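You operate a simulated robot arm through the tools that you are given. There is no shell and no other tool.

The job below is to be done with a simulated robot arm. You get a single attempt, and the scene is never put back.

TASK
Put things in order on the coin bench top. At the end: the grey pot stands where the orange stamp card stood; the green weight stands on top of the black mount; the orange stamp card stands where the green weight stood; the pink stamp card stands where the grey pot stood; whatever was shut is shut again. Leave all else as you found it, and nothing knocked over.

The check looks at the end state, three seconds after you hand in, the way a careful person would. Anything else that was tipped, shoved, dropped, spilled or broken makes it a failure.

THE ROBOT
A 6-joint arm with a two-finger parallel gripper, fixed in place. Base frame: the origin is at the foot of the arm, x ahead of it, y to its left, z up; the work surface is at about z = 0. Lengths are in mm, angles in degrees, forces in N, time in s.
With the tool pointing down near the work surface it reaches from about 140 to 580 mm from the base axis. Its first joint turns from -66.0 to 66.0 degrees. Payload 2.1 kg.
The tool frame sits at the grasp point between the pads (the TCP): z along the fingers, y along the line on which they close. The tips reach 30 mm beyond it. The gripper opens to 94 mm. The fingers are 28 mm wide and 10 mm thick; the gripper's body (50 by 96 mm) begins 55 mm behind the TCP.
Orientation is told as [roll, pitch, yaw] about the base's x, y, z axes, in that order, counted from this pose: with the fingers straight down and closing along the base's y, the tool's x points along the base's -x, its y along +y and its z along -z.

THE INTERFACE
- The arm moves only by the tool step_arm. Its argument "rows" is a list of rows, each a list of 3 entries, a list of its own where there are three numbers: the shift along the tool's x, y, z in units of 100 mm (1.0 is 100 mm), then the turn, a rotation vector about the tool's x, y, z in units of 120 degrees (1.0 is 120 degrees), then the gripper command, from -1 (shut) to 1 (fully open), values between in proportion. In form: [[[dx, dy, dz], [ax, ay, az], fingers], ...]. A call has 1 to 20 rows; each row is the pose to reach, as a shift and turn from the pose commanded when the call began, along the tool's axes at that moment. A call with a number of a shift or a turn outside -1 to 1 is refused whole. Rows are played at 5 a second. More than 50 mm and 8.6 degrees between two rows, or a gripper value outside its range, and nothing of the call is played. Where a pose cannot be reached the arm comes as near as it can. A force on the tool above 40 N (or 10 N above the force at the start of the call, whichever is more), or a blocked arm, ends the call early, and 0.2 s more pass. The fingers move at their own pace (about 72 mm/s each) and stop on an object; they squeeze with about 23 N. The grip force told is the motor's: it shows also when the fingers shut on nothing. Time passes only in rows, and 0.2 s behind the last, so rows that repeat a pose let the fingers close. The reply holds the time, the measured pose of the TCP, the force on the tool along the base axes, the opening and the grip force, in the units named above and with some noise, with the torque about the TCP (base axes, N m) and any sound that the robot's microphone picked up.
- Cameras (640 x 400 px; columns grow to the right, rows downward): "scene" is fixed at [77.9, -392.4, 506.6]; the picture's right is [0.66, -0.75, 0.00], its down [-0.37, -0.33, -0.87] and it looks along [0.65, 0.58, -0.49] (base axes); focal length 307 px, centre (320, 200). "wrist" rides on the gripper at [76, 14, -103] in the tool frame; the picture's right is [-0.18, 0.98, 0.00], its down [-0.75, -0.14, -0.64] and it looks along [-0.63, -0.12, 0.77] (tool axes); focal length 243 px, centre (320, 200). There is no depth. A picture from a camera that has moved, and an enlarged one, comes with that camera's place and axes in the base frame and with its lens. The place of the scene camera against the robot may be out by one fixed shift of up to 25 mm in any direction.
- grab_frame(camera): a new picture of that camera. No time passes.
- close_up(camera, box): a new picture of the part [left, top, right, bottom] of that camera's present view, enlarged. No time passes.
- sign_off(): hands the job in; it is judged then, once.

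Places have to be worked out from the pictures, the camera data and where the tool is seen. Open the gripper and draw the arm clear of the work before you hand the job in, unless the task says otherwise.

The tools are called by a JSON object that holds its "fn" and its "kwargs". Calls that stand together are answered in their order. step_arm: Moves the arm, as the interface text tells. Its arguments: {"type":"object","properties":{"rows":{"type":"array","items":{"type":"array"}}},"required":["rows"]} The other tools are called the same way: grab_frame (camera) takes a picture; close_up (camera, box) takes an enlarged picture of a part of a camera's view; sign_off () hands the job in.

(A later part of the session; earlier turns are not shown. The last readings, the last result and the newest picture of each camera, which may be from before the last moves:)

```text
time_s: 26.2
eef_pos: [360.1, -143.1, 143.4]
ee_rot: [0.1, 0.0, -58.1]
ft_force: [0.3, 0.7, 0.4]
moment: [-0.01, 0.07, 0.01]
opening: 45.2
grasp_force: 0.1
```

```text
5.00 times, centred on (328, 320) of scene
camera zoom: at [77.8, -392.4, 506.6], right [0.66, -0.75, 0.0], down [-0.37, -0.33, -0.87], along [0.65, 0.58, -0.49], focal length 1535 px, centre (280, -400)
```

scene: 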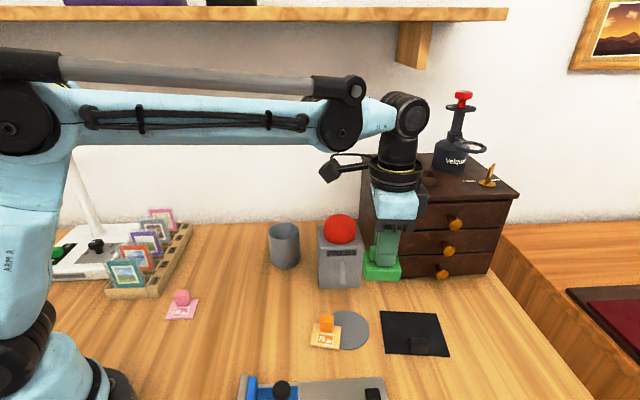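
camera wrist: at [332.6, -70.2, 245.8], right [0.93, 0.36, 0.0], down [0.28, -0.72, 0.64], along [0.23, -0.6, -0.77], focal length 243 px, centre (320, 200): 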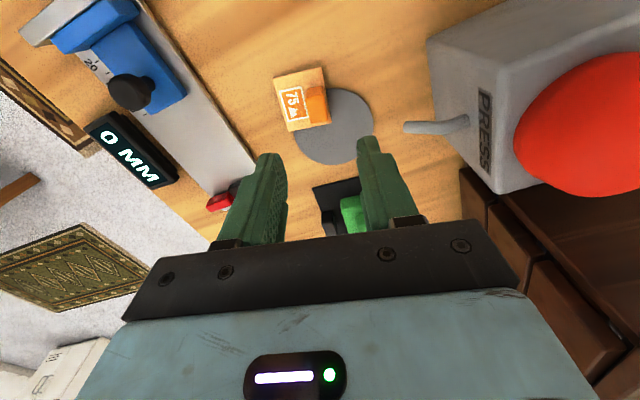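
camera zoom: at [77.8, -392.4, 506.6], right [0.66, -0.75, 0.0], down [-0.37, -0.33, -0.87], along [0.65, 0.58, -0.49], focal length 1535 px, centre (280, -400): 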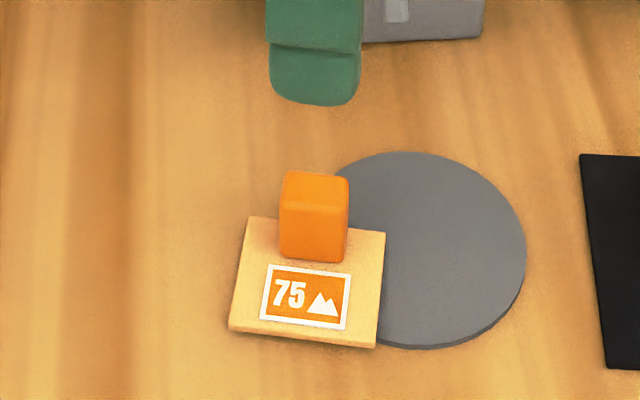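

The card centre is at (346,-149), yaw about 33°, with its block near (357.6,-143), and the tool is about 2.5 mm off toward the far side. I'll correct that and lower partway to verify.

{"fn": "step_arm", "kwargs": {"rows": [[[0.012, -0.025, 0.2], [0, 0, 0], -0.04], [[0.012, -0.025, 0.4], [0, 0, 0.008], -0.04], [[0.012, -0.025, 0.6], [0, 0, 0.008], -0.04], [[0.012, -0.025, 0.75], [0, 0, 0.008], -0.04], [[0.012, -0.025, 0.75], [0, 0, 0.008], -0.04]]}}

{"fn": "close_up", "kwargs": {"camera": "wrist", "box": [200, 60, 440, 210]}}

{"fn": "close_up", "kwargs": {"camera": "scene", "box": [264, 280, 392, 360]}}

```text
time_s: 27.4
eef_pos: [358.0, -144.0, 69.3]
ee_rot: [0.0, 0.0, -59.1]
ft_force: [0.8, -0.2, 0.0]
moment: [0.02, 0.04, 0.01]
opening: 45.0
grasp_force: 0.1
```

```text
2.67 times, centred on (320, 135) of wrist
camera zoom: at [330.6, -69.4, 171.3], right [0.94, 0.35, 0.0], down [0.26, -0.72, 0.64], along [0.22, -0.6, -0.77], focal length 647 px, centre (320, 373)
```

zoom: 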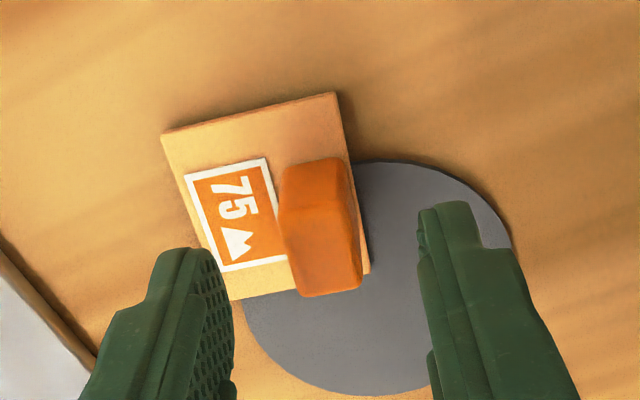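

```text
5.00 times, centred on (328, 320) of scene
camera zoom: at [77.9, -392.4, 506.6], right [0.66, -0.75, 0.0], down [-0.37, -0.33, -0.87], along [0.65, 0.58, -0.49], focal length 1535 px, centre (280, -400)
```

zoom: 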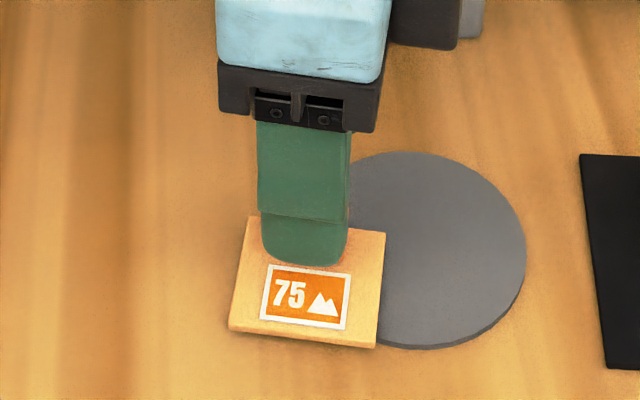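

The block is centred between the fingers. I'll lower to about z 45, with tips near 15 mm and above the card plate, then close gently.

{"fn": "step_arm", "kwargs": {"rows": [[[0, 0, 0.1], [0, 0, 0], -0.04], [[0, 0, 0.2], [0, 0, 0], -0.04], [[0, 0, 0.245], [0, 0, 0], -0.1], [[0, 0, 0.245], [0, 0, 0], -0.3]]}}

{"fn": "close_up", "kwargs": {"camera": "scene", "box": [264, 280, 392, 360]}}

{"fn": "close_up", "kwargs": {"camera": "wrist", "box": [200, 60, 440, 210]}}

```text
time_s: 28.4
eef_pos: [358.5, -142.8, 45.7]
ee_rot: [0.1, 0.0, -59.1]
ft_force: [0.2, 0.9, 0.4]
moment: [0.02, 0.0, -0.02]
opening: 32.7
grasp_force: 0.1
```

```text
5.00 times, centred on (328, 320) of scene
camera zoom: at [77.9, -392.4, 506.6], right [0.66, -0.75, 0.0], down [-0.37, -0.33, -0.87], along [0.65, 0.58, -0.49], focal length 1535 px, centre (280, -400)
```

zoom: 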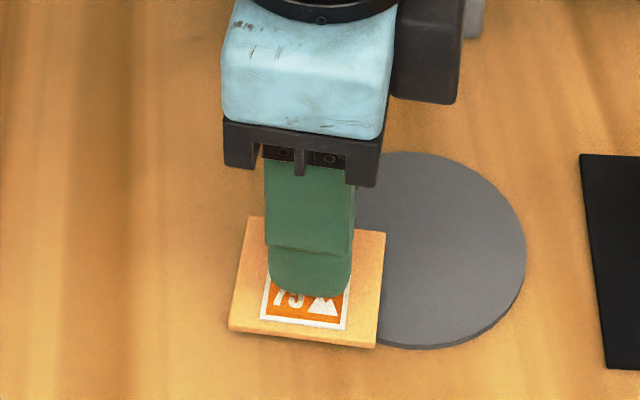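

```text
2.67 times, centred on (320, 135) of wrist
camera zoom: at [331.3, -70.4, 147.3], right [0.94, 0.35, 0.0], down [0.26, -0.72, 0.64], along [0.22, -0.6, -0.77], focal length 647 px, centre (320, 373)
```

zoom: 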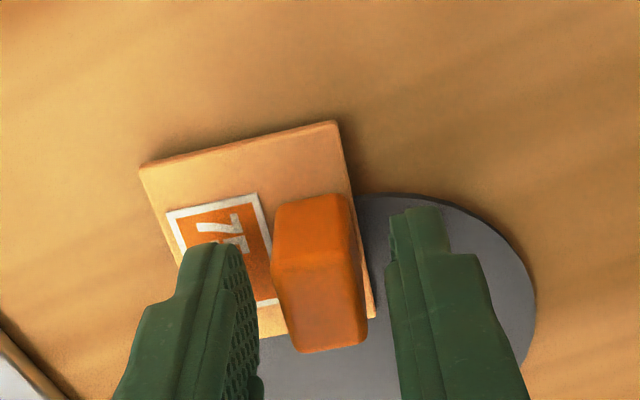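

The fingers straddle the block with the tips above the plate. I'll close and hold.

{"fn": "step_arm", "kwargs": {"rows": [[[0, 0, 0], [0, 0, 0], -0.45], [[0, 0, 0], [0, 0, 0], -0.6], [[0, 0, 0], [0, 0, 0], -0.8], [[0, 0, 0], [0, 0, 0], -1], [[0, 0, 0], [0, 0, 0], -1]]}}

{"fn": "close_up", "kwargs": {"camera": "wrist", "box": [200, 60, 440, 210]}}

```text
time_s: 29.6
eef_pos: [357.6, -143.3, 44.4]
ee_rot: [0.1, 0.0, -59.1]
ft_force: [0.6, -0.8, 0.2]
moment: [0.02, 0.03, 0.0]
opening: 15.5
grasp_force: 23.0
```

```text
2.67 times, centred on (320, 135) of wrist
camera zoom: at [331.2, -70.3, 147.4], right [0.94, 0.35, 0.0], down [0.26, -0.72, 0.64], along [0.22, -0.6, -0.77], focal length 647 px, centre (320, 373)
```

zoom: 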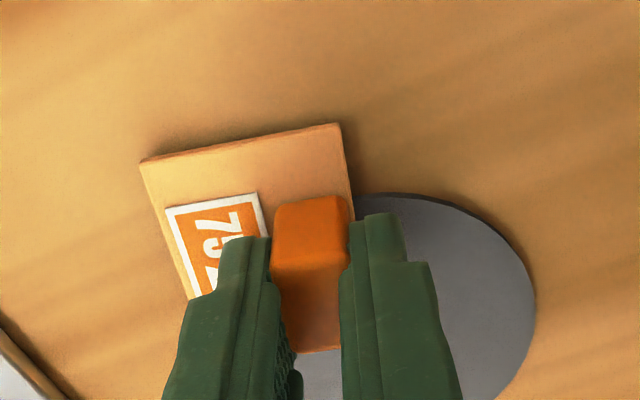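

Gripped at 15.5 mm. I'll lift slowly and check that the disc stays behind.

{"fn": "step_arm", "kwargs": {"rows": [[[0, 0, -0.03], [0, 0, 0], -1], [[0, 0, -0.08], [0, 0, 0], -1], [[0, 0, -0.2], [0, 0, 0], -1], [[0, 0, -0.45], [0, 0, 0], -1], [[0, 0, -0.8], [0, 0, 0], -1], [[0, 0, -0.8], [0, 0, 0], -1]]}}

{"fn": "grab_frame", "kwargs": {"camera": "scene"}}

{"fn": "close_up", "kwargs": {"camera": "scene", "box": [264, 260, 424, 360]}}

{"fn": "grab_frame", "kwargs": {"camera": "wrist"}}

```text
time_s: 31.0
eef_pos: [357.9, -144.5, 125.5]
ee_rot: [0.1, 0.0, -59.2]
ft_force: [0.7, -0.3, 0.2]
moment: [0.01, 0.0, -0.03]
opening: 15.7
grasp_force: 23.3
```

```text
taken
```

scene: 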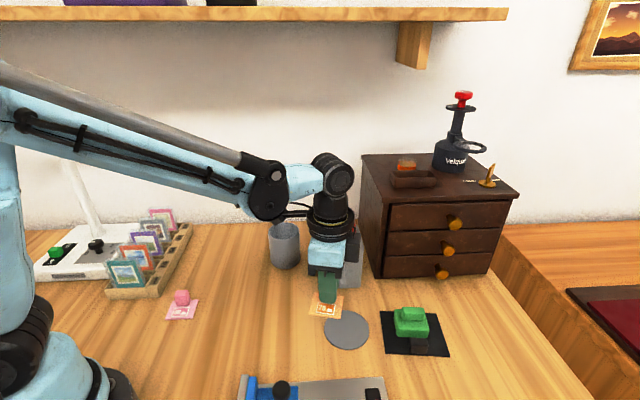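

```text
4.00 times, centred on (344, 310) of scene
camera zoom: at [77.9, -392.4, 506.6], right [0.66, -0.75, 0.0], down [-0.37, -0.33, -0.87], along [0.65, 0.58, -0.49], focal length 1228 px, centre (224, -240)
```

zoom: 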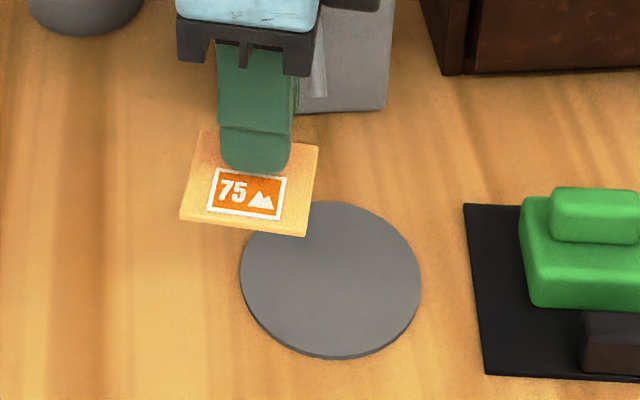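

```text
taken
camera wrist: at [331.5, -71.2, 227.3], right [0.94, 0.35, 0.0], down [0.26, -0.72, 0.64], along [0.22, -0.6, -0.77], focal length 243 px, centre (320, 200)
```

wrist: 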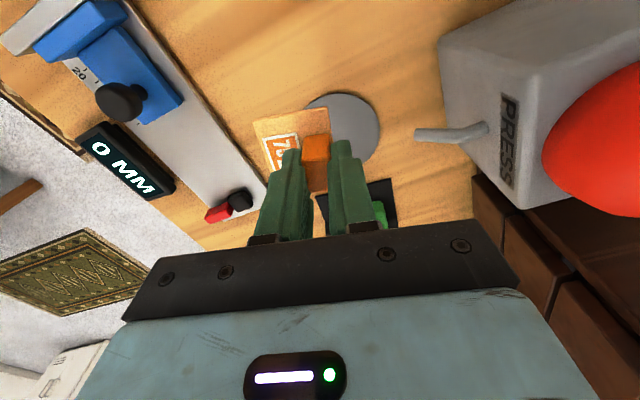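

The card lifted level and the disc stayed in place. I'll carry the card up and over to the weight's former spot, about (347.5,161.5).

{"fn": "step_arm", "kwargs": {"rows": [[[0, 0, -0.35], [0, 0, 0], -1], [[0, 0, -0.7], [0, 0, 0], -1], [[0.22, 0.13, -0.7], [0, 0, 0], -1], [[0.45, 0.27, -0.7], [0, 0, 0], -1], [[0.687, 0.41, -0.7], [0, 0, 0], -1]]}}

{"fn": "step_arm", "kwargs": {"rows": [[[0.3, 0.18, 0], [0, 0, 0], -1], [[0.6, 0.36, 0], [0, 0, 0], -1], [[0.962, 0.573, 0], [0, 0, 0], -1]]}}

{"fn": "step_arm", "kwargs": {"rows": [[[0.3, 0.18, 0], [0, 0, 0], -1], [[0.6, 0.36, 0], [0, 0, 0], -1], [[0.955, 0.585, 0], [0, 0, 0], -1], [[0.955, 0.585, 0.4], [0, 0, 0], -1], [[0.955, 0.585, 0.8], [0, 0, 0], -1], [[0.955, 0.585, 0.8], [0, 0, 0], -1]]}}

{"fn": "grab_frame", "kwargs": {"camera": "wrist"}}

{"fn": "close_up", "kwargs": {"camera": "scene", "box": [150, 180, 310, 280]}}

```text
time_s: 32.2
eef_pos: [358.2, -64.0, 194.3]
ee_rot: [0.1, 0.0, -59.1]
ft_force: [-0.2, -0.1, -0.4]
moment: [0.0, 0.0, 0.0]
opening: 15.8
grasp_force: 23.4
```

```text
time_s: 33.0
eef_pos: [358.3, 46.9, 194.5]
ee_rot: [0.1, 0.0, -59.1]
ft_force: [-0.1, 0.0, -0.7]
moment: [-0.02, -0.02, 0.03]
opening: 15.7
grasp_force: 23.0
```

```text
time_s: 34.4
eef_pos: [357.1, 159.5, 113.8]
ee_rot: [0.1, 0.0, -59.1]
ft_force: [0.0, -0.6, -1.1]
moment: [-0.04, 0.0, -0.04]
opening: 15.5
grasp_force: 23.0
```

```text
taken
camera wrist: at [330.3, 233.3, 216.4], right [0.94, 0.35, 0.0], down [0.26, -0.72, 0.64], along [0.22, -0.6, -0.77], focal length 243 px, centre (320, 200)
```

wrist: 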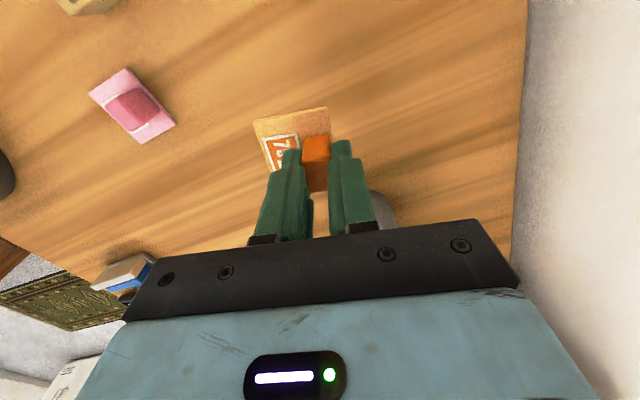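

```text
4.00 times, centred on (230, 230) of scene
camera zoom: at [77.9, -392.4, 506.6], right [0.66, -0.75, 0.0], down [-0.37, -0.33, -0.87], along [0.65, 0.58, -0.49], focal length 1228 px, centre (680, 80)
```

zoom: 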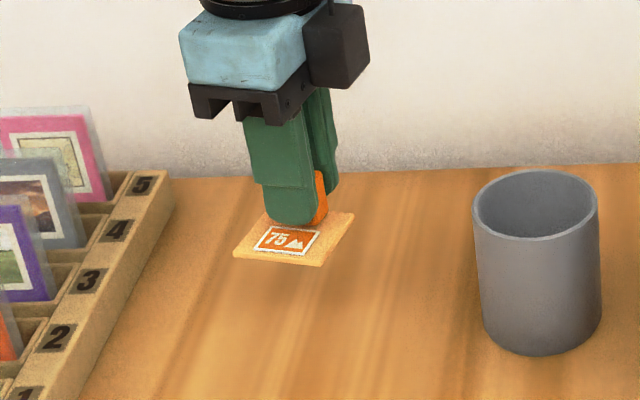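

I'll check where the card sits in the grip from the wrist view before placing it.

{"fn": "close_up", "kwargs": {"camera": "wrist", "box": [240, 90, 368, 170]}}

```text
5.00 times, centred on (304, 130) of wrist
camera zoom: at [330.3, 233.3, 216.4], right [0.94, 0.35, 0.0], down [0.26, -0.72, 0.64], along [0.22, -0.6, -0.77], focal length 1213 px, centre (400, 550)
```

zoom: 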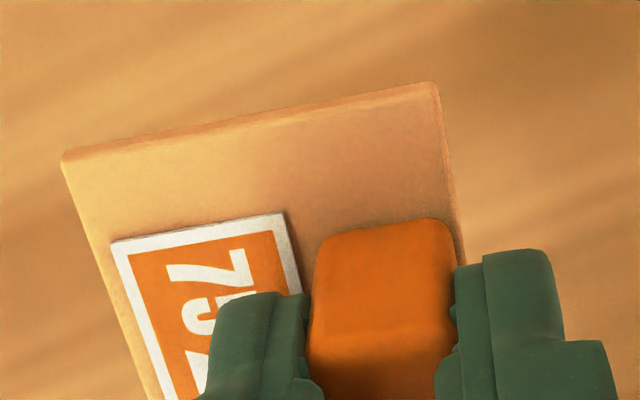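

The card hangs square, with its centre about (-12,-5) from the TCP, so the TCP should go to (359.4,166.5). I'll move there and lower to just above the bench.

{"fn": "step_arm", "kwargs": {"rows": [[[0.02, 0.03, 0.0], [0, 0, 0], -1], [[0.048, 0.056, 0.1], [0, 0, 0], -1], [[0.048, 0.056, 0.3], [0, 0, 0], -1], [[0.048, 0.056, 0.5], [0, 0, 0], -1], [[0.048, 0.056, 0.63], [0, 0, 0], -1], [[0.048, 0.056, 0.63], [0, 0, 0], -1]]}}

{"fn": "close_up", "kwargs": {"camera": "scene", "box": [182, 210, 278, 270]}}

```text
time_s: 35.8
eef_pos: [362.6, 168.2, 49.6]
ee_rot: [0.1, 0.0, -59.1]
ft_force: [-0.8, 1.5, -1.3]
moment: [0.03, 0.01, 0.0]
opening: 15.8
grasp_force: 23.3
```

```text
6.67 times, centred on (230, 240) of scene
camera zoom: at [77.9, -392.4, 506.6], right [0.66, -0.75, 0.0], down [-0.37, -0.33, -0.87], along [0.65, 0.58, -0.49], focal length 2047 px, centre (920, -67)
```

zoom: 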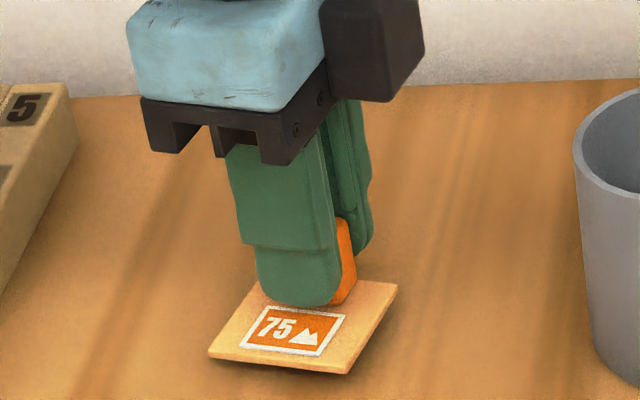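

It is about 5 mm above the bench and about 3 mm too far along the closing axis. I'll correct that and lower in small steps until contact.

{"fn": "step_arm", "kwargs": {"rows": [[[0.002, -0.033, 0.0], [0, 0, 0], -1], [[0.002, -0.033, 0.02], [0, 0, 0], -1], [[0.002, -0.033, 0.03], [0, 0, 0], -1], [[0.002, -0.033, 0.04], [0, 0, 0], -1], [[0.002, -0.033, 0.04], [0, 0, 0], -1]]}}

{"fn": "close_up", "kwargs": {"camera": "scene", "box": [182, 210, 278, 270]}}

```text
time_s: 37.0
eef_pos: [359.0, 165.5, 47.5]
ee_rot: [0.0, 0.0, -59.1]
ft_force: [0.3, -0.8, -0.6]
moment: [0.0, 0.02, 0.06]
opening: 15.9
grasp_force: 23.3
```

```text
6.67 times, centred on (230, 240) of scene
camera zoom: at [77.9, -392.4, 506.6], right [0.66, -0.75, 0.0], down [-0.37, -0.33, -0.87], along [0.65, 0.58, -0.49], focal length 2047 px, centre (920, -67)
```

zoom: 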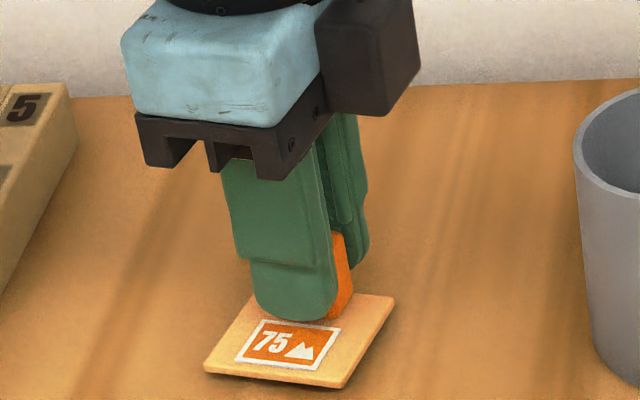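

{"fn": "step_arm", "kwargs": {"rows": [[[0, 0, 0.01], [0, 0, 0], -1], [[0, 0, 0.02], [0, 0, 0], -1], [[0, 0, 0.02], [0, 0, 0], -1]]}}

```text
time_s: 37.8
eef_pos: [359.0, 166.8, 44.9]
ee_rot: [0.1, 0.0, -59.2]
ft_force: [0.3, 0.4, 0.2]
moment: [0.01, 0.01, -0.01]
opening: 15.8
grasp_force: 23.0
```

Still no clear contact at z 44.9, so I'll go another 1–2 mm.

{"fn": "step_arm", "kwargs": {"rows": [[[0, 0, 0.007], [0, 0, 0], -1], [[0, 0, 0.013], [0, 0, 0], -1], [[0, 0, 0.013], [0, 0, 0], -1]]}}

{"fn": "close_up", "kwargs": {"camera": "scene", "box": [198, 235, 262, 275]}}

```text
time_s: 38.6
eef_pos: [357.2, 165.9, 42.7]
ee_rot: [0.1, 0.0, -59.1]
ft_force: [-0.7, -0.7, 0.2]
moment: [0.03, 0.01, -0.01]
opening: 16.0
grasp_force: 23.2
```

```text
10.00 times, centred on (230, 255) of scene
camera zoom: at [77.9, -392.4, 506.6], right [0.66, -0.75, 0.0], down [-0.37, -0.33, -0.87], along [0.65, 0.58, -0.49], focal length 3070 px, centre (1220, -350)
```

zoom: 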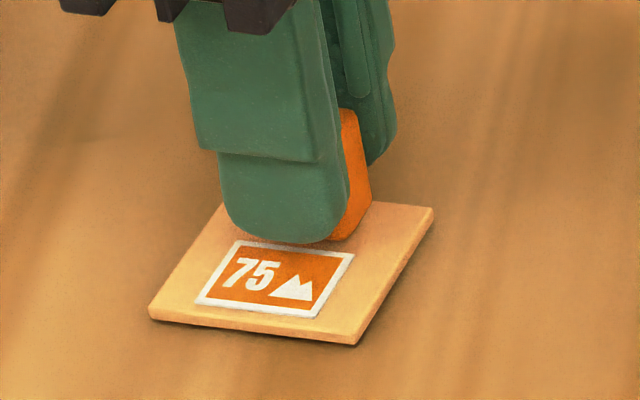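

A thin gap still seems to remain under the card, so I'll lower another millimetre or so.

{"fn": "step_arm", "kwargs": {"rows": [[[0, 0, 0.006], [0, 0, 0], -1], [[0, 0, 0.012], [0, 0, 0], -1], [[0, 0, 0.012], [0, 0, 0], -1]]}}

{"fn": "close_up", "kwargs": {"camera": "scene", "box": [198, 235, 262, 275]}}

```text
time_s: 39.4
eef_pos: [358.4, 165.5, 42.2]
ee_rot: [0.1, -0.1, -59.1]
ft_force: [0.1, 0.8, -0.1]
moment: [0.0, -0.01, 0.0]
opening: 15.8
grasp_force: 23.2
```

```text
10.00 times, centred on (230, 255) of scene
camera zoom: at [77.9, -392.4, 506.6], right [0.66, -0.75, 0.0], down [-0.37, -0.33, -0.87], along [0.65, 0.58, -0.49], focal length 3070 px, centre (1220, -350)
```

zoom: 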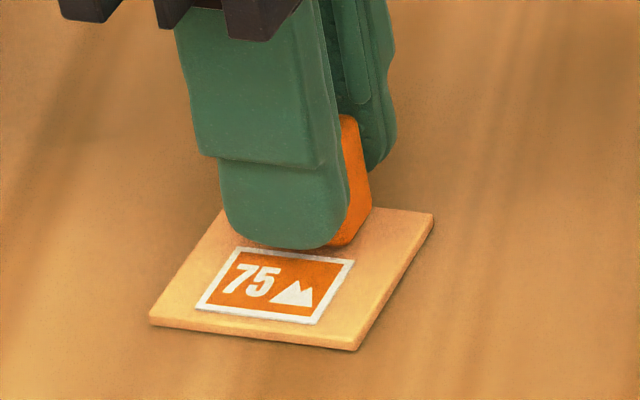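

{"fn": "step_arm", "kwargs": {"rows": [[[0, 0, 0.006], [0, 0, 0], -1], [[0, 0, 0.012], [0, 0, 0], -1], [[0, 0, 0.012], [0, 0, 0], -1]]}}

{"fn": "close_up", "kwargs": {"camera": "scene", "box": [198, 235, 262, 275]}}

```text
time_s: 40.2
eef_pos: [358.6, 165.5, 42.6]
ee_rot: [0.2, 0.0, -59.1]
ft_force: [0.0, -2.3, 13.8]
moment: [0.16, 0.24, 0.05]
opening: 15.7
grasp_force: 23.1
```

```text
10.00 times, centred on (230, 255) of scene
camera zoom: at [77.8, -392.5, 506.6], right [0.66, -0.75, 0.0], down [-0.37, -0.33, -0.87], along [0.65, 0.58, -0.49], focal length 3070 px, centre (1220, -350)
```

zoom: 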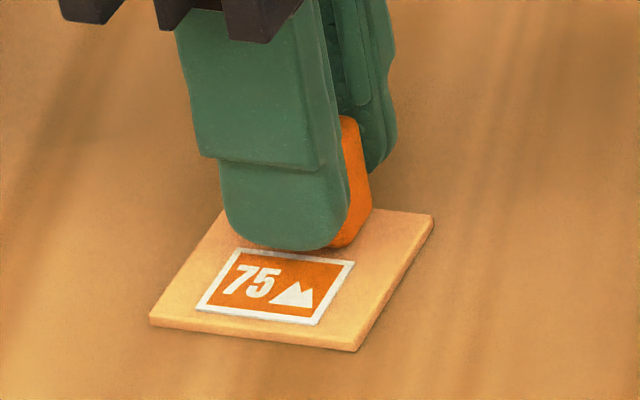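

Contact is made (13.8 N), so the card is down at about (346.7,160.5). I'll ease off, open, and rise.

{"fn": "step_arm", "kwargs": {"rows": [[[0, 0, -0.008], [0, 0, 0], -1], [[0, 0, -0.008], [0, 0, 0], -0.6], [[0, 0, -0.008], [0, 0, 0], -0.4], [[0, 0, -0.008], [0, 0, 0], -0.2], [[0, 0, -0.008], [0, 0, 0], -0.2], [[0, 0, -0.1], [0, 0, 0], -0.2], [[0, 0, -0.3], [0, 0, 0], -0.2], [[0, 0, -0.6], [0, 0, 0], -0.2], [[0, 0, -0.95], [0, 0, 0], 0.2], [[0, 0, -0.95], [0, 0, 0], 1]]}}

{"fn": "grab_frame", "kwargs": {"camera": "wrist"}}

{"fn": "close_up", "kwargs": {"camera": "wrist", "box": [240, 30, 400, 130]}}

{"fn": "grab_frame", "kwargs": {"camera": "scene"}}

```text
time_s: 42.4
eef_pos: [357.6, 166.0, 135.8]
ee_rot: [0.1, -0.1, -59.0]
ft_force: [0.2, 0.1, -0.6]
moment: [0.01, -0.01, 0.02]
opening: 94.0
grasp_force: 0.1
```

```text
taken
camera wrist: at [330.5, 239.2, 237.7], right [0.94, 0.35, 0.0], down [0.26, -0.72, 0.64], along [0.22, -0.6, -0.77], focal length 243 px, centre (320, 200)
```

wrist: 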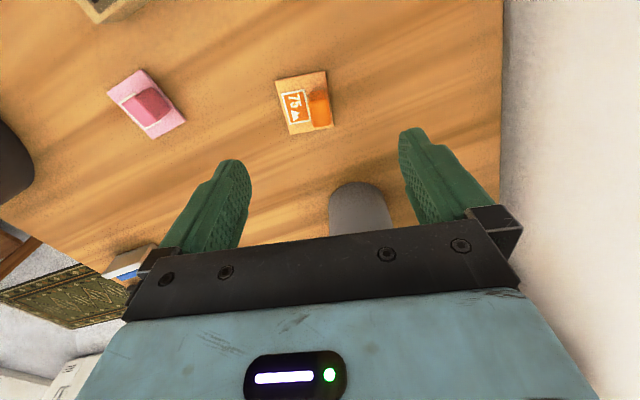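

```text
4.00 times, centred on (320, 80) of wrist
camera zoom: at [330.5, 239.2, 237.7], right [0.94, 0.35, 0.0], down [0.26, -0.72, 0.64], along [0.22, -0.6, -0.77], focal length 970 px, centre (320, 680)
```

zoom: 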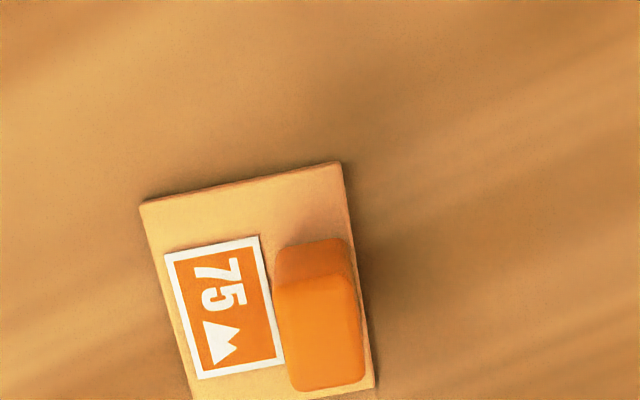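

```text
taken
```

scene: 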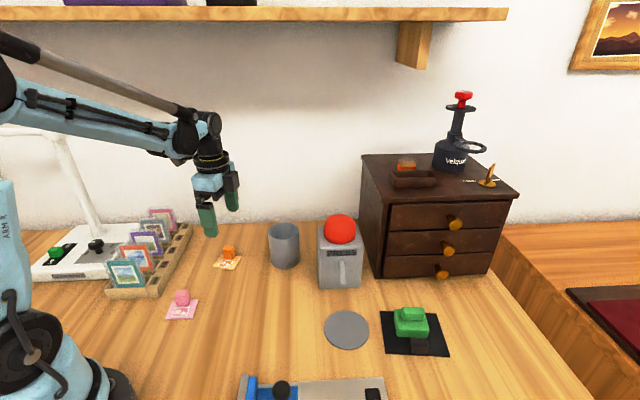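

The orange card now stands flat where the weight was. Next is the pot near (437,66), about 75 mm wide and 89 mm tall: I'll rise above it with the gripper fully open and yaw -45, so that the fingers keep clear of the press, and look down.

{"fn": "step_arm", "kwargs": {"rows": [[[0, 0, -0.35], [0, 0, 0], 1], [[0, 0, -0.7], [0, 0, 0], 1], [[-0.3, 0.04, -0.7], [0, 0, 0], 1], [[-0.63, 0.088, -0.7], [0, 0, 0], 1]]}}

{"fn": "step_arm", "kwargs": {"rows": [[[-0.2, 0.03, 0], [0, 0, -0.04], 1], [[-0.4, 0.06, 0], [0, 0, -0.08], 1], [[-0.63, 0.088, 0], [0, 0, -0.117], 1], [[-0.63, 0.088, 0], [0, 0, -0.117], 1]]}}

{"fn": "grab_frame", "kwargs": {"camera": "wrist"}}

{"fn": "close_up", "kwargs": {"camera": "scene", "box": [220, 150, 380, 250]}}

```text
time_s: 43.4
eef_pos: [398.4, 115.8, 206.3]
ee_rot: [0.1, 0.0, -59.0]
ft_force: [0.3, -0.3, -0.5]
moment: [0.0, 0.0, 0.01]
opening: 94.2
grasp_force: 0.1
```

```text
time_s: 44.4
eef_pos: [438.8, 66.4, 206.3]
ee_rot: [0.2, -0.2, -45.0]
ft_force: [0.3, -0.5, -0.4]
moment: [-0.03, -0.01, 0.0]
opening: 93.9
grasp_force: 0.1
```

```text
taken
camera wrist: at [395.0, 130.3, 308.7], right [0.82, 0.57, 0.0], down [0.43, -0.63, 0.64], along [0.36, -0.53, -0.77], focal length 243 px, centre (320, 200)
```

wrist: 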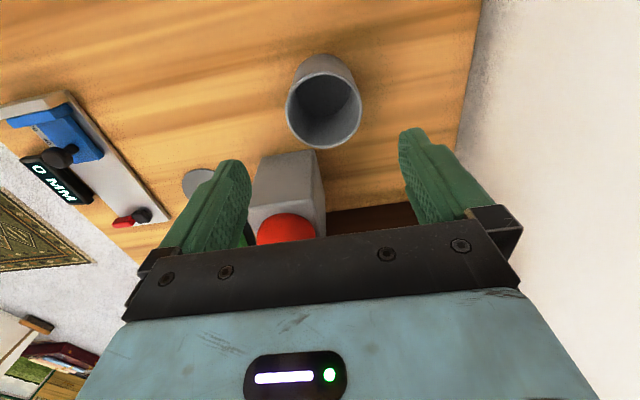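

```text
4.00 times, centred on (300, 200) of scene
camera zoom: at [77.9, -392.4, 506.6], right [0.66, -0.75, 0.0], down [-0.37, -0.33, -0.87], along [0.65, 0.58, -0.49], focal length 1228 px, centre (400, 200)
```

zoom: 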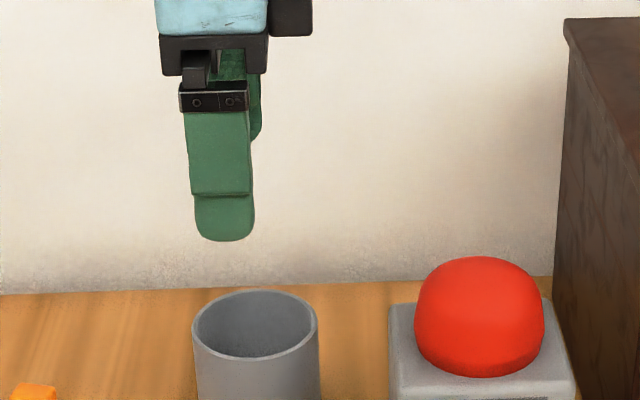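

{"fn": "close_up", "kwargs": {"camera": "wrist", "box": [245, 40, 405, 160]}}

```text
3.33 times, centred on (325, 100) of wrist
camera zoom: at [395.0, 130.3, 308.7], right [0.82, 0.57, 0.0], down [0.43, -0.63, 0.64], along [0.36, -0.53, -0.77], focal length 809 px, centre (303, 533)
```

zoom: 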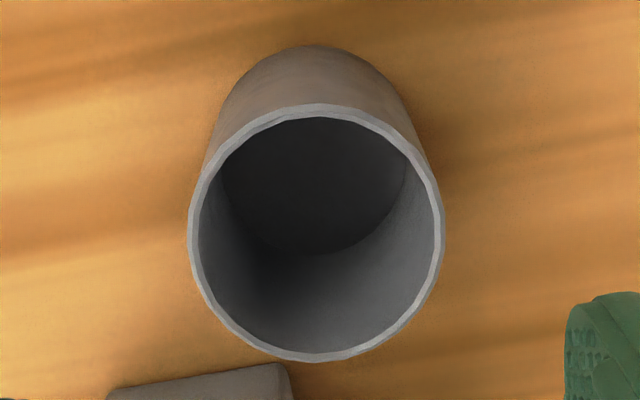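

The pot is empty, about 70 mm across, centred near (443,64.5). I'll centre over it, go down until the tips are about 12 mm above the rim, and check alignment.

{"fn": "step_arm", "kwargs": {"rows": [[[-0.045, 0.018, 0.2], [0, 0, 0], 1], [[-0.045, 0.018, 0.4], [0, 0, 0], 1], [[-0.045, 0.018, 0.6], [0, 0, 0], 1], [[-0.045, 0.018, 0.75], [0, 0, 0], 1], [[-0.045, 0.018, 0.75], [0, 0, 0], 1]]}}

{"fn": "grab_frame", "kwargs": {"camera": "wrist"}}

{"fn": "close_up", "kwargs": {"camera": "scene", "box": [220, 190, 380, 290]}}

```text
time_s: 45.6
eef_pos: [442.6, 64.3, 130.5]
ee_rot: [0.1, -0.1, -45.0]
ft_force: [0.2, -0.1, 0.1]
moment: [-0.01, -0.01, 0.01]
opening: 94.0
grasp_force: 0.0
```

```text
taken
camera wrist: at [398.8, 129.2, 233.3], right [0.83, 0.56, 0.0], down [0.43, -0.63, 0.64], along [0.36, -0.53, -0.77], focal length 243 px, centre (320, 200)
```

wrist: 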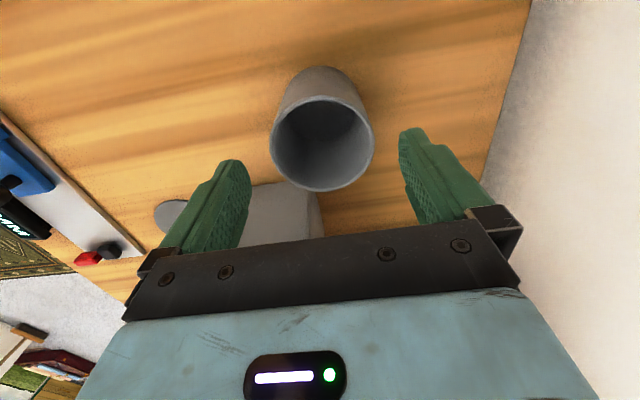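

```text
4.00 times, centred on (300, 240) of scene
camera zoom: at [77.9, -392.4, 506.6], right [0.66, -0.75, 0.0], down [-0.37, -0.33, -0.87], along [0.65, 0.58, -0.49], focal length 1228 px, centre (400, 40)
```

zoom: 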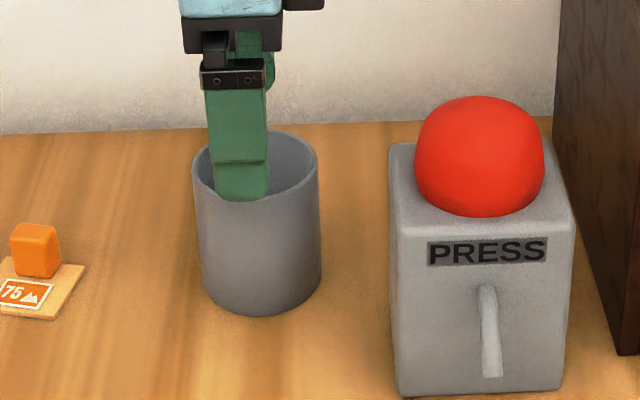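

The pot's rim is centred between the fingers to within about 1.5 mm. I'll descend around it to z about 72, still fully open.

{"fn": "step_arm", "kwargs": {"rows": [[[0, 0.012, 0.1], [0, 0, 0], 1], [[0, 0.012, 0.25], [0, 0, 0], 1], [[0, 0.012, 0.4], [0, 0, 0], 1], [[0, 0.012, 0.52], [0, 0, 0], 1], [[0, 0.012, 0.58], [0, 0, 0], 1], [[0, 0.012, 0.58], [0, 0, 0], 1]]}}

{"fn": "grab_frame", "kwargs": {"camera": "wrist"}}

{"fn": "close_up", "kwargs": {"camera": "scene", "box": [220, 190, 380, 290]}}

```text
time_s: 47.0
eef_pos: [443.1, 65.5, 73.0]
ee_rot: [0.0, -0.1, -45.1]
ft_force: [-0.3, -0.3, 0.4]
moment: [-0.01, 0.02, 0.0]
opening: 93.9
grasp_force: 0.1
```

```text
taken
camera wrist: at [399.3, 129.6, 175.0], right [0.83, 0.56, 0.0], down [0.43, -0.63, 0.64], along [0.36, -0.53, -0.77], focal length 243 px, centre (320, 200)
```

wrist: 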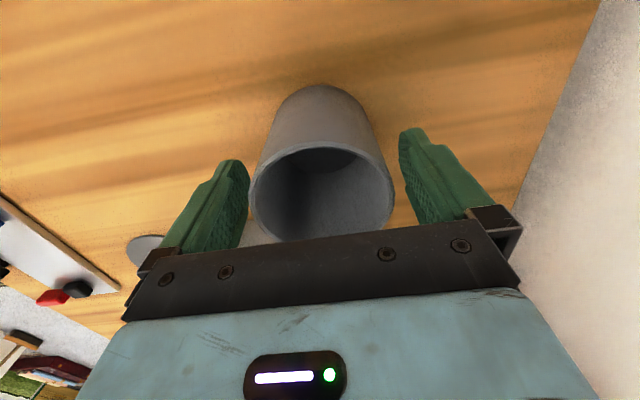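

```text
4.00 times, centred on (300, 240) of scene
camera zoom: at [77.9, -392.4, 506.6], right [0.66, -0.75, 0.0], down [-0.37, -0.33, -0.87], along [0.65, 0.58, -0.49], focal length 1228 px, centre (400, 40)
```

zoom: 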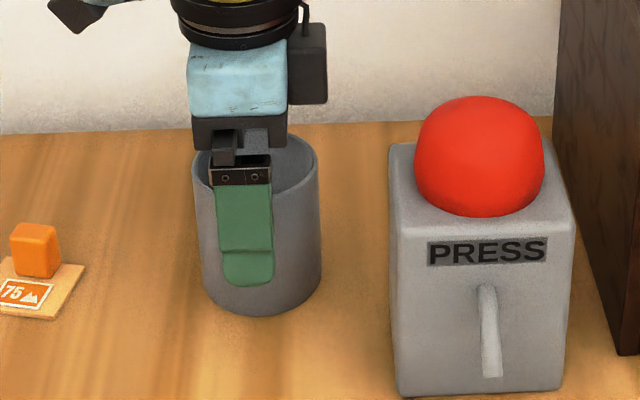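

The fingers are on both sides of the pot with the body well above the rim. I'll close onto it.

{"fn": "step_arm", "kwargs": {"rows": [[[0, 0, 0], [0, 0, 0], 0.75], [[0, 0, 0], [0, 0, 0], 0.6], [[0, 0, 0], [0, 0, 0], 0.5], [[0, 0, 0], [0, 0, 0], 0.3], [[0, 0, 0], [0, 0, 0], -0.2], [[0, 0, 0], [0, 0, 0], -1], [[0, 0, 0], [0, 0, 0], -1]]}}

{"fn": "grab_frame", "kwargs": {"camera": "wrist"}}

```text
time_s: 48.6
eef_pos: [443.0, 64.8, 72.9]
ee_rot: [0.0, -0.1, -45.0]
ft_force: [-0.5, -0.3, 0.9]
moment: [-0.04, 0.07, 0.02]
opening: 71.6
grasp_force: 23.0
```

```text
taken
camera wrist: at [399.3, 129.7, 175.1], right [0.83, 0.56, 0.0], down [0.43, -0.63, 0.64], along [0.36, -0.53, -0.77], focal length 243 px, centre (320, 200)
```

wrist: 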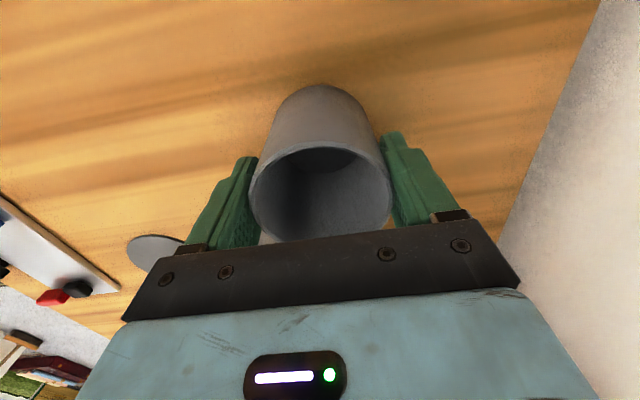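

The pot is held at 71.6 mm, from its original spot at about (443,65). I'll lift it straight up, pull it back from the press, then carry it toward the card's old spot at (346,-149).

{"fn": "step_arm", "kwargs": {"rows": [[[0, 0, -0.05], [0, 0, 0], -1], [[0, 0, -0.2], [0, 0, 0], -1], [[0, 0, -0.45], [0, 0, 0], -1], [[0, 0, -0.7], [0, 0, 0], -1], [[0, 0, -0.95], [0, 0, 0], -1], [[0, 0, -0.95], [0, 0, 0], -1]]}}

{"fn": "step_arm", "kwargs": {"rows": [[[0.2, -0.2, 0], [0, 0, 0], -1], [[0.4, -0.4, 0], [0, 0, 0], -1], [[0.6, -0.6, 0], [0, 0, 0], -1], [[0.778, -0.778, 0], [0, 0, 0], -1]]}}

{"fn": "grab_frame", "kwargs": {"camera": "scene"}}

```text
time_s: 50.0
eef_pos: [443.8, 64.3, 168.7]
ee_rot: [0.1, -0.1, -45.0]
ft_force: [0.6, 0.0, -4.7]
moment: [0.02, 0.0, 0.0]
opening: 71.7
grasp_force: 22.7
```

```text
time_s: 51.0
eef_pos: [334.2, 66.6, 167.1]
ee_rot: [0.1, -0.1, -45.0]
ft_force: [0.2, 0.4, -4.6]
moment: [0.03, 0.01, -0.01]
opening: 72.0
grasp_force: 22.7
```

```text
taken
```

scene: 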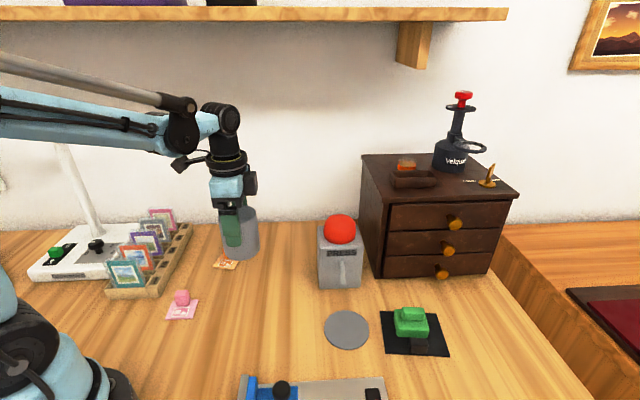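

The pot is held upright and clear of everything. I'll carry it along x≈333 to y≈-149.

{"fn": "step_arm", "kwargs": {"rows": [[[-0.2, -0.2, 0], [0, 0, 0], -1], [[-0.4, -0.4, 0], [0, 0, 0], -1], [[-0.6, -0.6, 0], [0, 0, 0], -1], [[-0.778, -0.778, 0], [0, 0, 0], -1]]}}

{"fn": "step_arm", "kwargs": {"rows": [[[-0.2, -0.2, 0], [0, 0, 0], -1], [[-0.4, -0.4, 0], [0, 0, 0], -1], [[-0.6, -0.6, 0], [0, 0, 0], -1], [[-0.75, -0.75, 0], [0, 0, 0], -1], [[-0.75, -0.75, 0], [0, 0, 0], -1]]}}

{"fn": "grab_frame", "kwargs": {"camera": "scene"}}

{"fn": "grab_frame", "kwargs": {"camera": "wrist"}}

```text
time_s: 52.0
eef_pos: [334.6, -44.4, 168.2]
ee_rot: [0.1, 0.0, -45.0]
ft_force: [0.6, -0.7, -4.0]
moment: [0.02, -0.01, 0.01]
opening: 71.7
grasp_force: 23.5
```

```text
time_s: 53.2
eef_pos: [332.5, -150.1, 167.1]
ee_rot: [0.1, 0.0, -45.1]
ft_force: [0.4, -0.2, -4.2]
moment: [0.02, 0.01, 0.01]
opening: 71.5
grasp_force: 23.0
```

```text
taken
```

scene: 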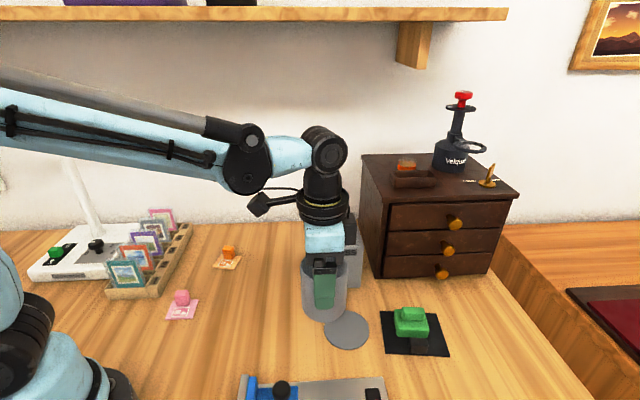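

```text
taken
camera wrist: at [289.8, -86.0, 270.7], right [0.83, 0.56, 0.0], down [0.43, -0.63, 0.64], along [0.36, -0.53, -0.77], focal length 243 px, centre (320, 200)
```

wrist: 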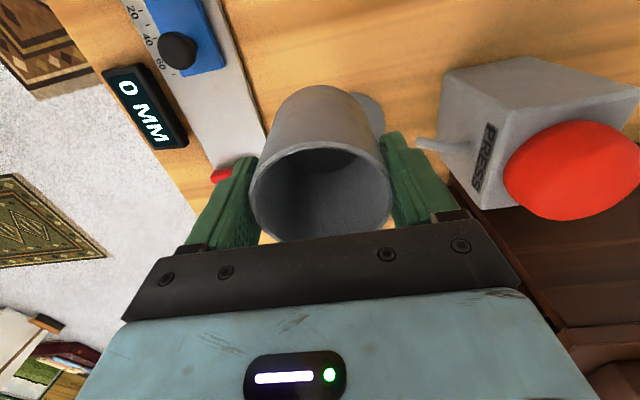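

The pot is at (332.5,-150). I'll shift to (344,-148), slightly on the bench side of the card's old centre because the disc's thin edge lies there, and lower to about 12 mm above the bench.

{"fn": "step_arm", "kwargs": {"rows": [[[-0.03, 0.05, 0], [0, 0, 0], -1], [[-0.066, 0.096, 0.1], [0, 0, 0], -1], [[-0.066, 0.096, 0.3], [0, 0, 0], -1], [[-0.066, 0.096, 0.5], [0, 0, 0], -1], [[-0.066, 0.096, 0.7], [0, 0, 0], -1], [[-0.066, 0.096, 0.82], [0, 0, 0], -1], [[-0.066, 0.096, 0.82], [0, 0, 0], -1]]}}

{"fn": "close_up", "kwargs": {"camera": "scene", "box": [264, 260, 424, 360]}}

{"fn": "grab_frame", "kwargs": {"camera": "wrist"}}

```text
time_s: 54.8
eef_pos: [343.5, -147.8, 85.4]
ee_rot: [0.0, -0.1, -45.0]
ft_force: [-1.2, -0.4, -5.1]
moment: [0.01, 0.0, -0.01]
opening: 71.8
grasp_force: 23.5
```

```text
4.00 times, centred on (344, 310) of scene
camera zoom: at [77.9, -392.4, 506.6], right [0.66, -0.75, 0.0], down [-0.37, -0.33, -0.87], along [0.65, 0.58, -0.49], focal length 1228 px, centre (224, -240)
```

zoom: 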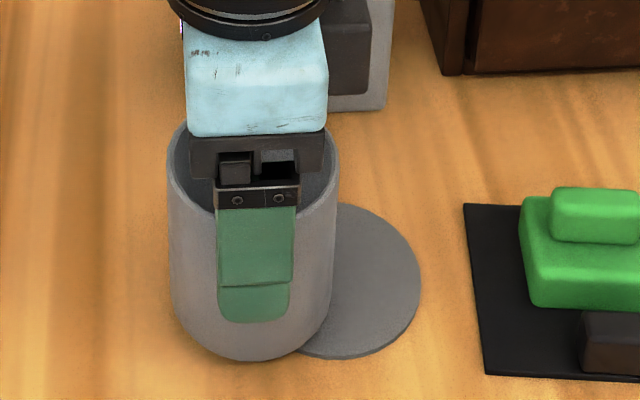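

```text
taken
camera wrist: at [300.9, -83.8, 188.6], right [0.83, 0.56, 0.0], down [0.43, -0.63, 0.64], along [0.36, -0.53, -0.77], focal length 243 px, centre (320, 200)
```

wrist: 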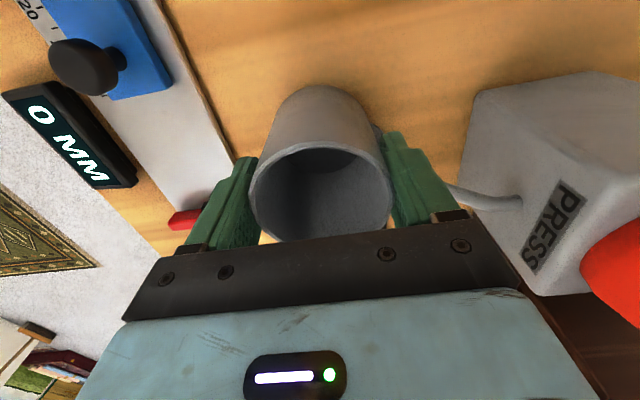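

It is positioned well, with the fingers clear of the jig and the press handle. I'll lower in small steps until contact.

{"fn": "step_arm", "kwargs": {"rows": [[[0, 0, 0.03], [0, 0, 0], -1], [[0, 0, 0.06], [0, 0, 0], -1], [[0, 0, 0.08], [0, 0, 0], -1], [[0, 0, 0.09], [0, 0, 0], -1], [[0, 0, 0.09], [0, 0, 0], -1]]}}

{"fn": "step_arm", "kwargs": {"rows": [[[0, 0, 0.006], [0, 0, 0], -1], [[0, 0, 0.012], [0, 0, 0], -1], [[0, 0, 0.012], [0, 0, 0], -1]]}}

```text
time_s: 56.0
eef_pos: [344.4, -147.1, 77.5]
ee_rot: [0.1, 0.0, -45.1]
ft_force: [0.9, -0.7, -4.6]
moment: [0.02, 0.01, 0.0]
opening: 71.9
grasp_force: 23.0
```

```text
time_s: 56.8
eef_pos: [344.7, -147.1, 76.3]
ee_rot: [0.1, -0.1, -45.0]
ft_force: [0.3, -0.4, -5.3]
moment: [-0.01, 0.0, 0.0]
opening: 72.0
grasp_force: 23.3
```

No contact yet (still -5 N from the pot's weight), so I'll continue by about 1 mm.

{"fn": "step_arm", "kwargs": {"rows": [[[0, 0, 0.006], [0, 0, 0], -1], [[0, 0, 0.012], [0, 0, 0], -1], [[0, 0, 0.012], [0, 0, 0], -1]]}}

```text
time_s: 57.6
eef_pos: [344.3, -147.7, 74.8]
ee_rot: [0.1, -0.2, -45.1]
ft_force: [-2.6, -4.3, 18.5]
moment: [-0.03, -0.14, 0.02]
opening: 71.7
grasp_force: 23.3
```

The pot touches the disc's edge at z 74.8, so the disc is only about 2 mm thick. I'll ease off slightly and open slowly so it settles.

{"fn": "step_arm", "kwargs": {"rows": [[[0, 0, -0.006], [0, 0, 0], -0.5], [[0, 0, -0.006], [0, 0, 0], 0.5], [[0, 0, -0.006], [0, 0, 0], 0.56], [[0, 0, -0.006], [0, 0, 0], 0.62], [[0, 0, -0.006], [0, 0, 0], 0.7], [[0, 0, -0.006], [0, 0, 0], 0.85], [[0, 0, -0.006], [0, 0, 0], 0.95], [[0, 0, -0.006], [0, 0, 0], 0.95]]}}

{"fn": "close_up", "kwargs": {"camera": "scene", "box": [264, 260, 424, 360]}}

{"fn": "grab_frame", "kwargs": {"camera": "wrist"}}

```text
time_s: 59.4
eef_pos: [345.9, -146.9, 74.8]
ee_rot: [0.1, -0.1, -45.0]
ft_force: [0.1, 0.8, -0.4]
moment: [-0.05, -0.01, 0.06]
opening: 91.7
grasp_force: 0.0
```

```text
4.00 times, centred on (344, 310) of scene
camera zoom: at [77.9, -392.4, 506.6], right [0.66, -0.75, 0.0], down [-0.37, -0.33, -0.87], along [0.65, 0.58, -0.49], focal length 1228 px, centre (224, -240)
```

zoom: 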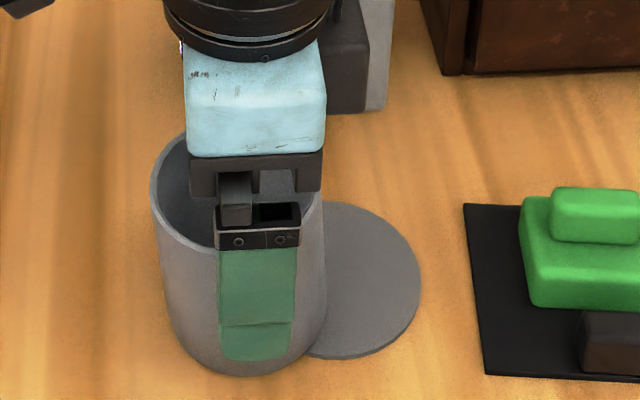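

```text
taken
camera wrist: at [301.1, -83.3, 177.9], right [0.83, 0.56, 0.0], down [0.43, -0.63, 0.64], along [0.36, -0.53, -0.77], focal length 243 px, centre (320, 200)
```

wrist: 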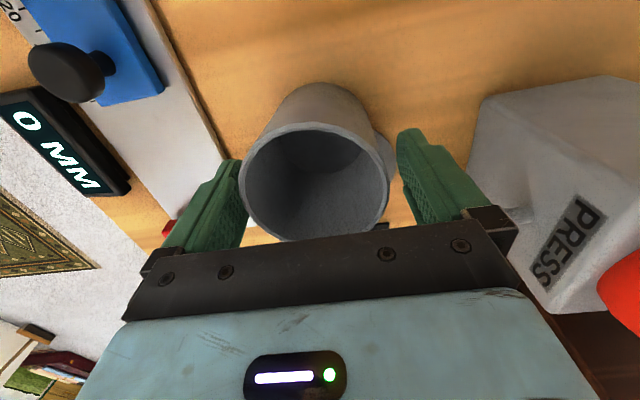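

The pot settled with a slight lean of about 3° because its far side rests on the thin disc. I'll check the finger clearance to the rim before rising.

{"fn": "close_up", "kwargs": {"camera": "wrist", "box": [180, 80, 460, 255]}}

{"fn": "close_up", "kwargs": {"camera": "scene", "box": [292, 286, 372, 356]}}

```text
2.29 times, centred on (320, 168) of wrist
camera zoom: at [301.1, -83.3, 177.9], right [0.83, 0.56, 0.0], down [0.43, -0.63, 0.64], along [0.36, -0.53, -0.77], focal length 555 px, centre (320, 274)
```

zoom: 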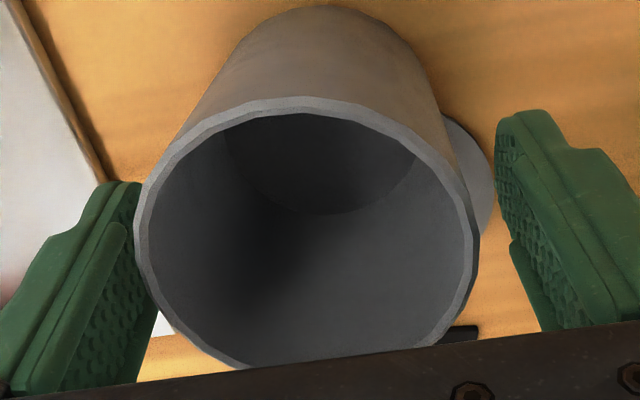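

```text
5.71 times, centred on (332, 321) of scene
camera zoom: at [77.9, -392.4, 506.6], right [0.66, -0.75, 0.0], down [-0.37, -0.33, -0.87], along [0.65, 0.58, -0.49], focal length 1754 px, centre (251, -491)
```

zoom: 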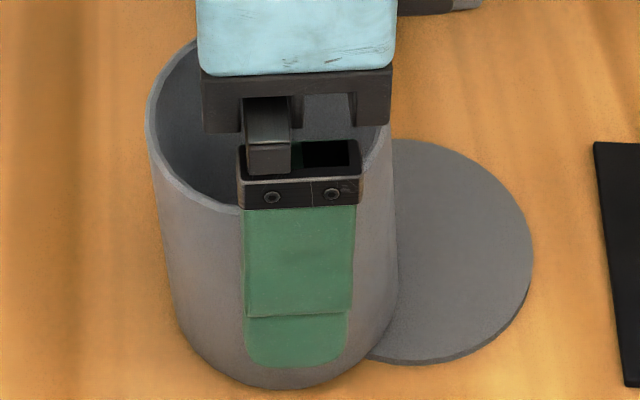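

The pot leans about 5–6°, tilting away from the disc, and looks steady with no force on the tool. I'll open fully and rise straight up, then measure where it really stands.

{"fn": "step_arm", "kwargs": {"rows": [[[0, 0, 0], [0, 0, 0], 1], [[0, 0, -0.05], [0, 0, 0], 1], [[0, 0, -0.15], [0, 0, 0], 1], [[0, 0, -0.3], [0, 0, 0], 1], [[0, 0, -0.5], [0, 0, 0], 1], [[0, 0, -0.75], [0, 0, 0], 1], [[0, 0, -1.0], [0, 0, 0], 1], [[0, 0, -1.0], [0, 0, 0], 1]]}}

{"fn": "grab_frame", "kwargs": {"camera": "wrist"}}

{"fn": "close_up", "kwargs": {"camera": "scene", "box": [264, 260, 424, 360]}}

```text
time_s: 61.2
eef_pos: [344.7, -147.5, 176.0]
ee_rot: [0.1, -0.1, -45.0]
ft_force: [-0.1, -0.1, -0.5]
moment: [-0.03, -0.02, 0.01]
opening: 94.1
grasp_force: 0.1
```

```text
taken
camera wrist: at [300.4, -83.3, 277.6], right [0.83, 0.56, 0.0], down [0.43, -0.63, 0.64], along [0.36, -0.53, -0.77], focal length 243 px, centre (320, 200)
```

wrist: 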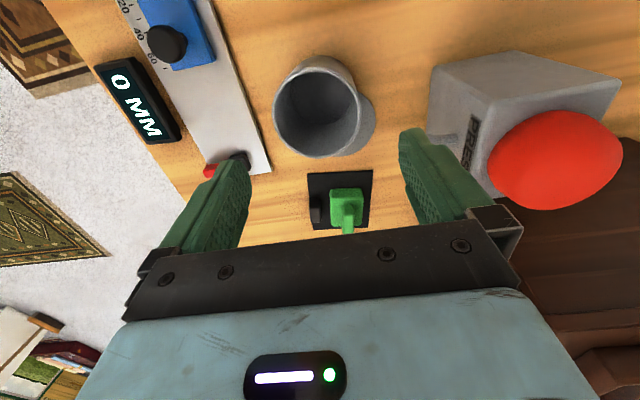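

```text
4.00 times, centred on (344, 310) of scene
camera zoom: at [77.9, -392.4, 506.6], right [0.66, -0.75, 0.0], down [-0.37, -0.33, -0.87], along [0.65, 0.58, -0.49], focal length 1228 px, centre (224, -240)
```

zoom: 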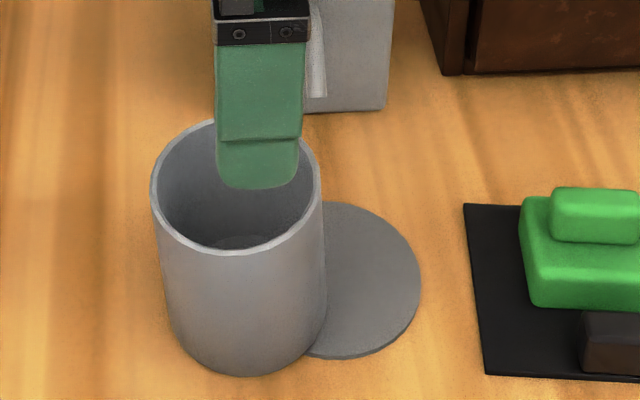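

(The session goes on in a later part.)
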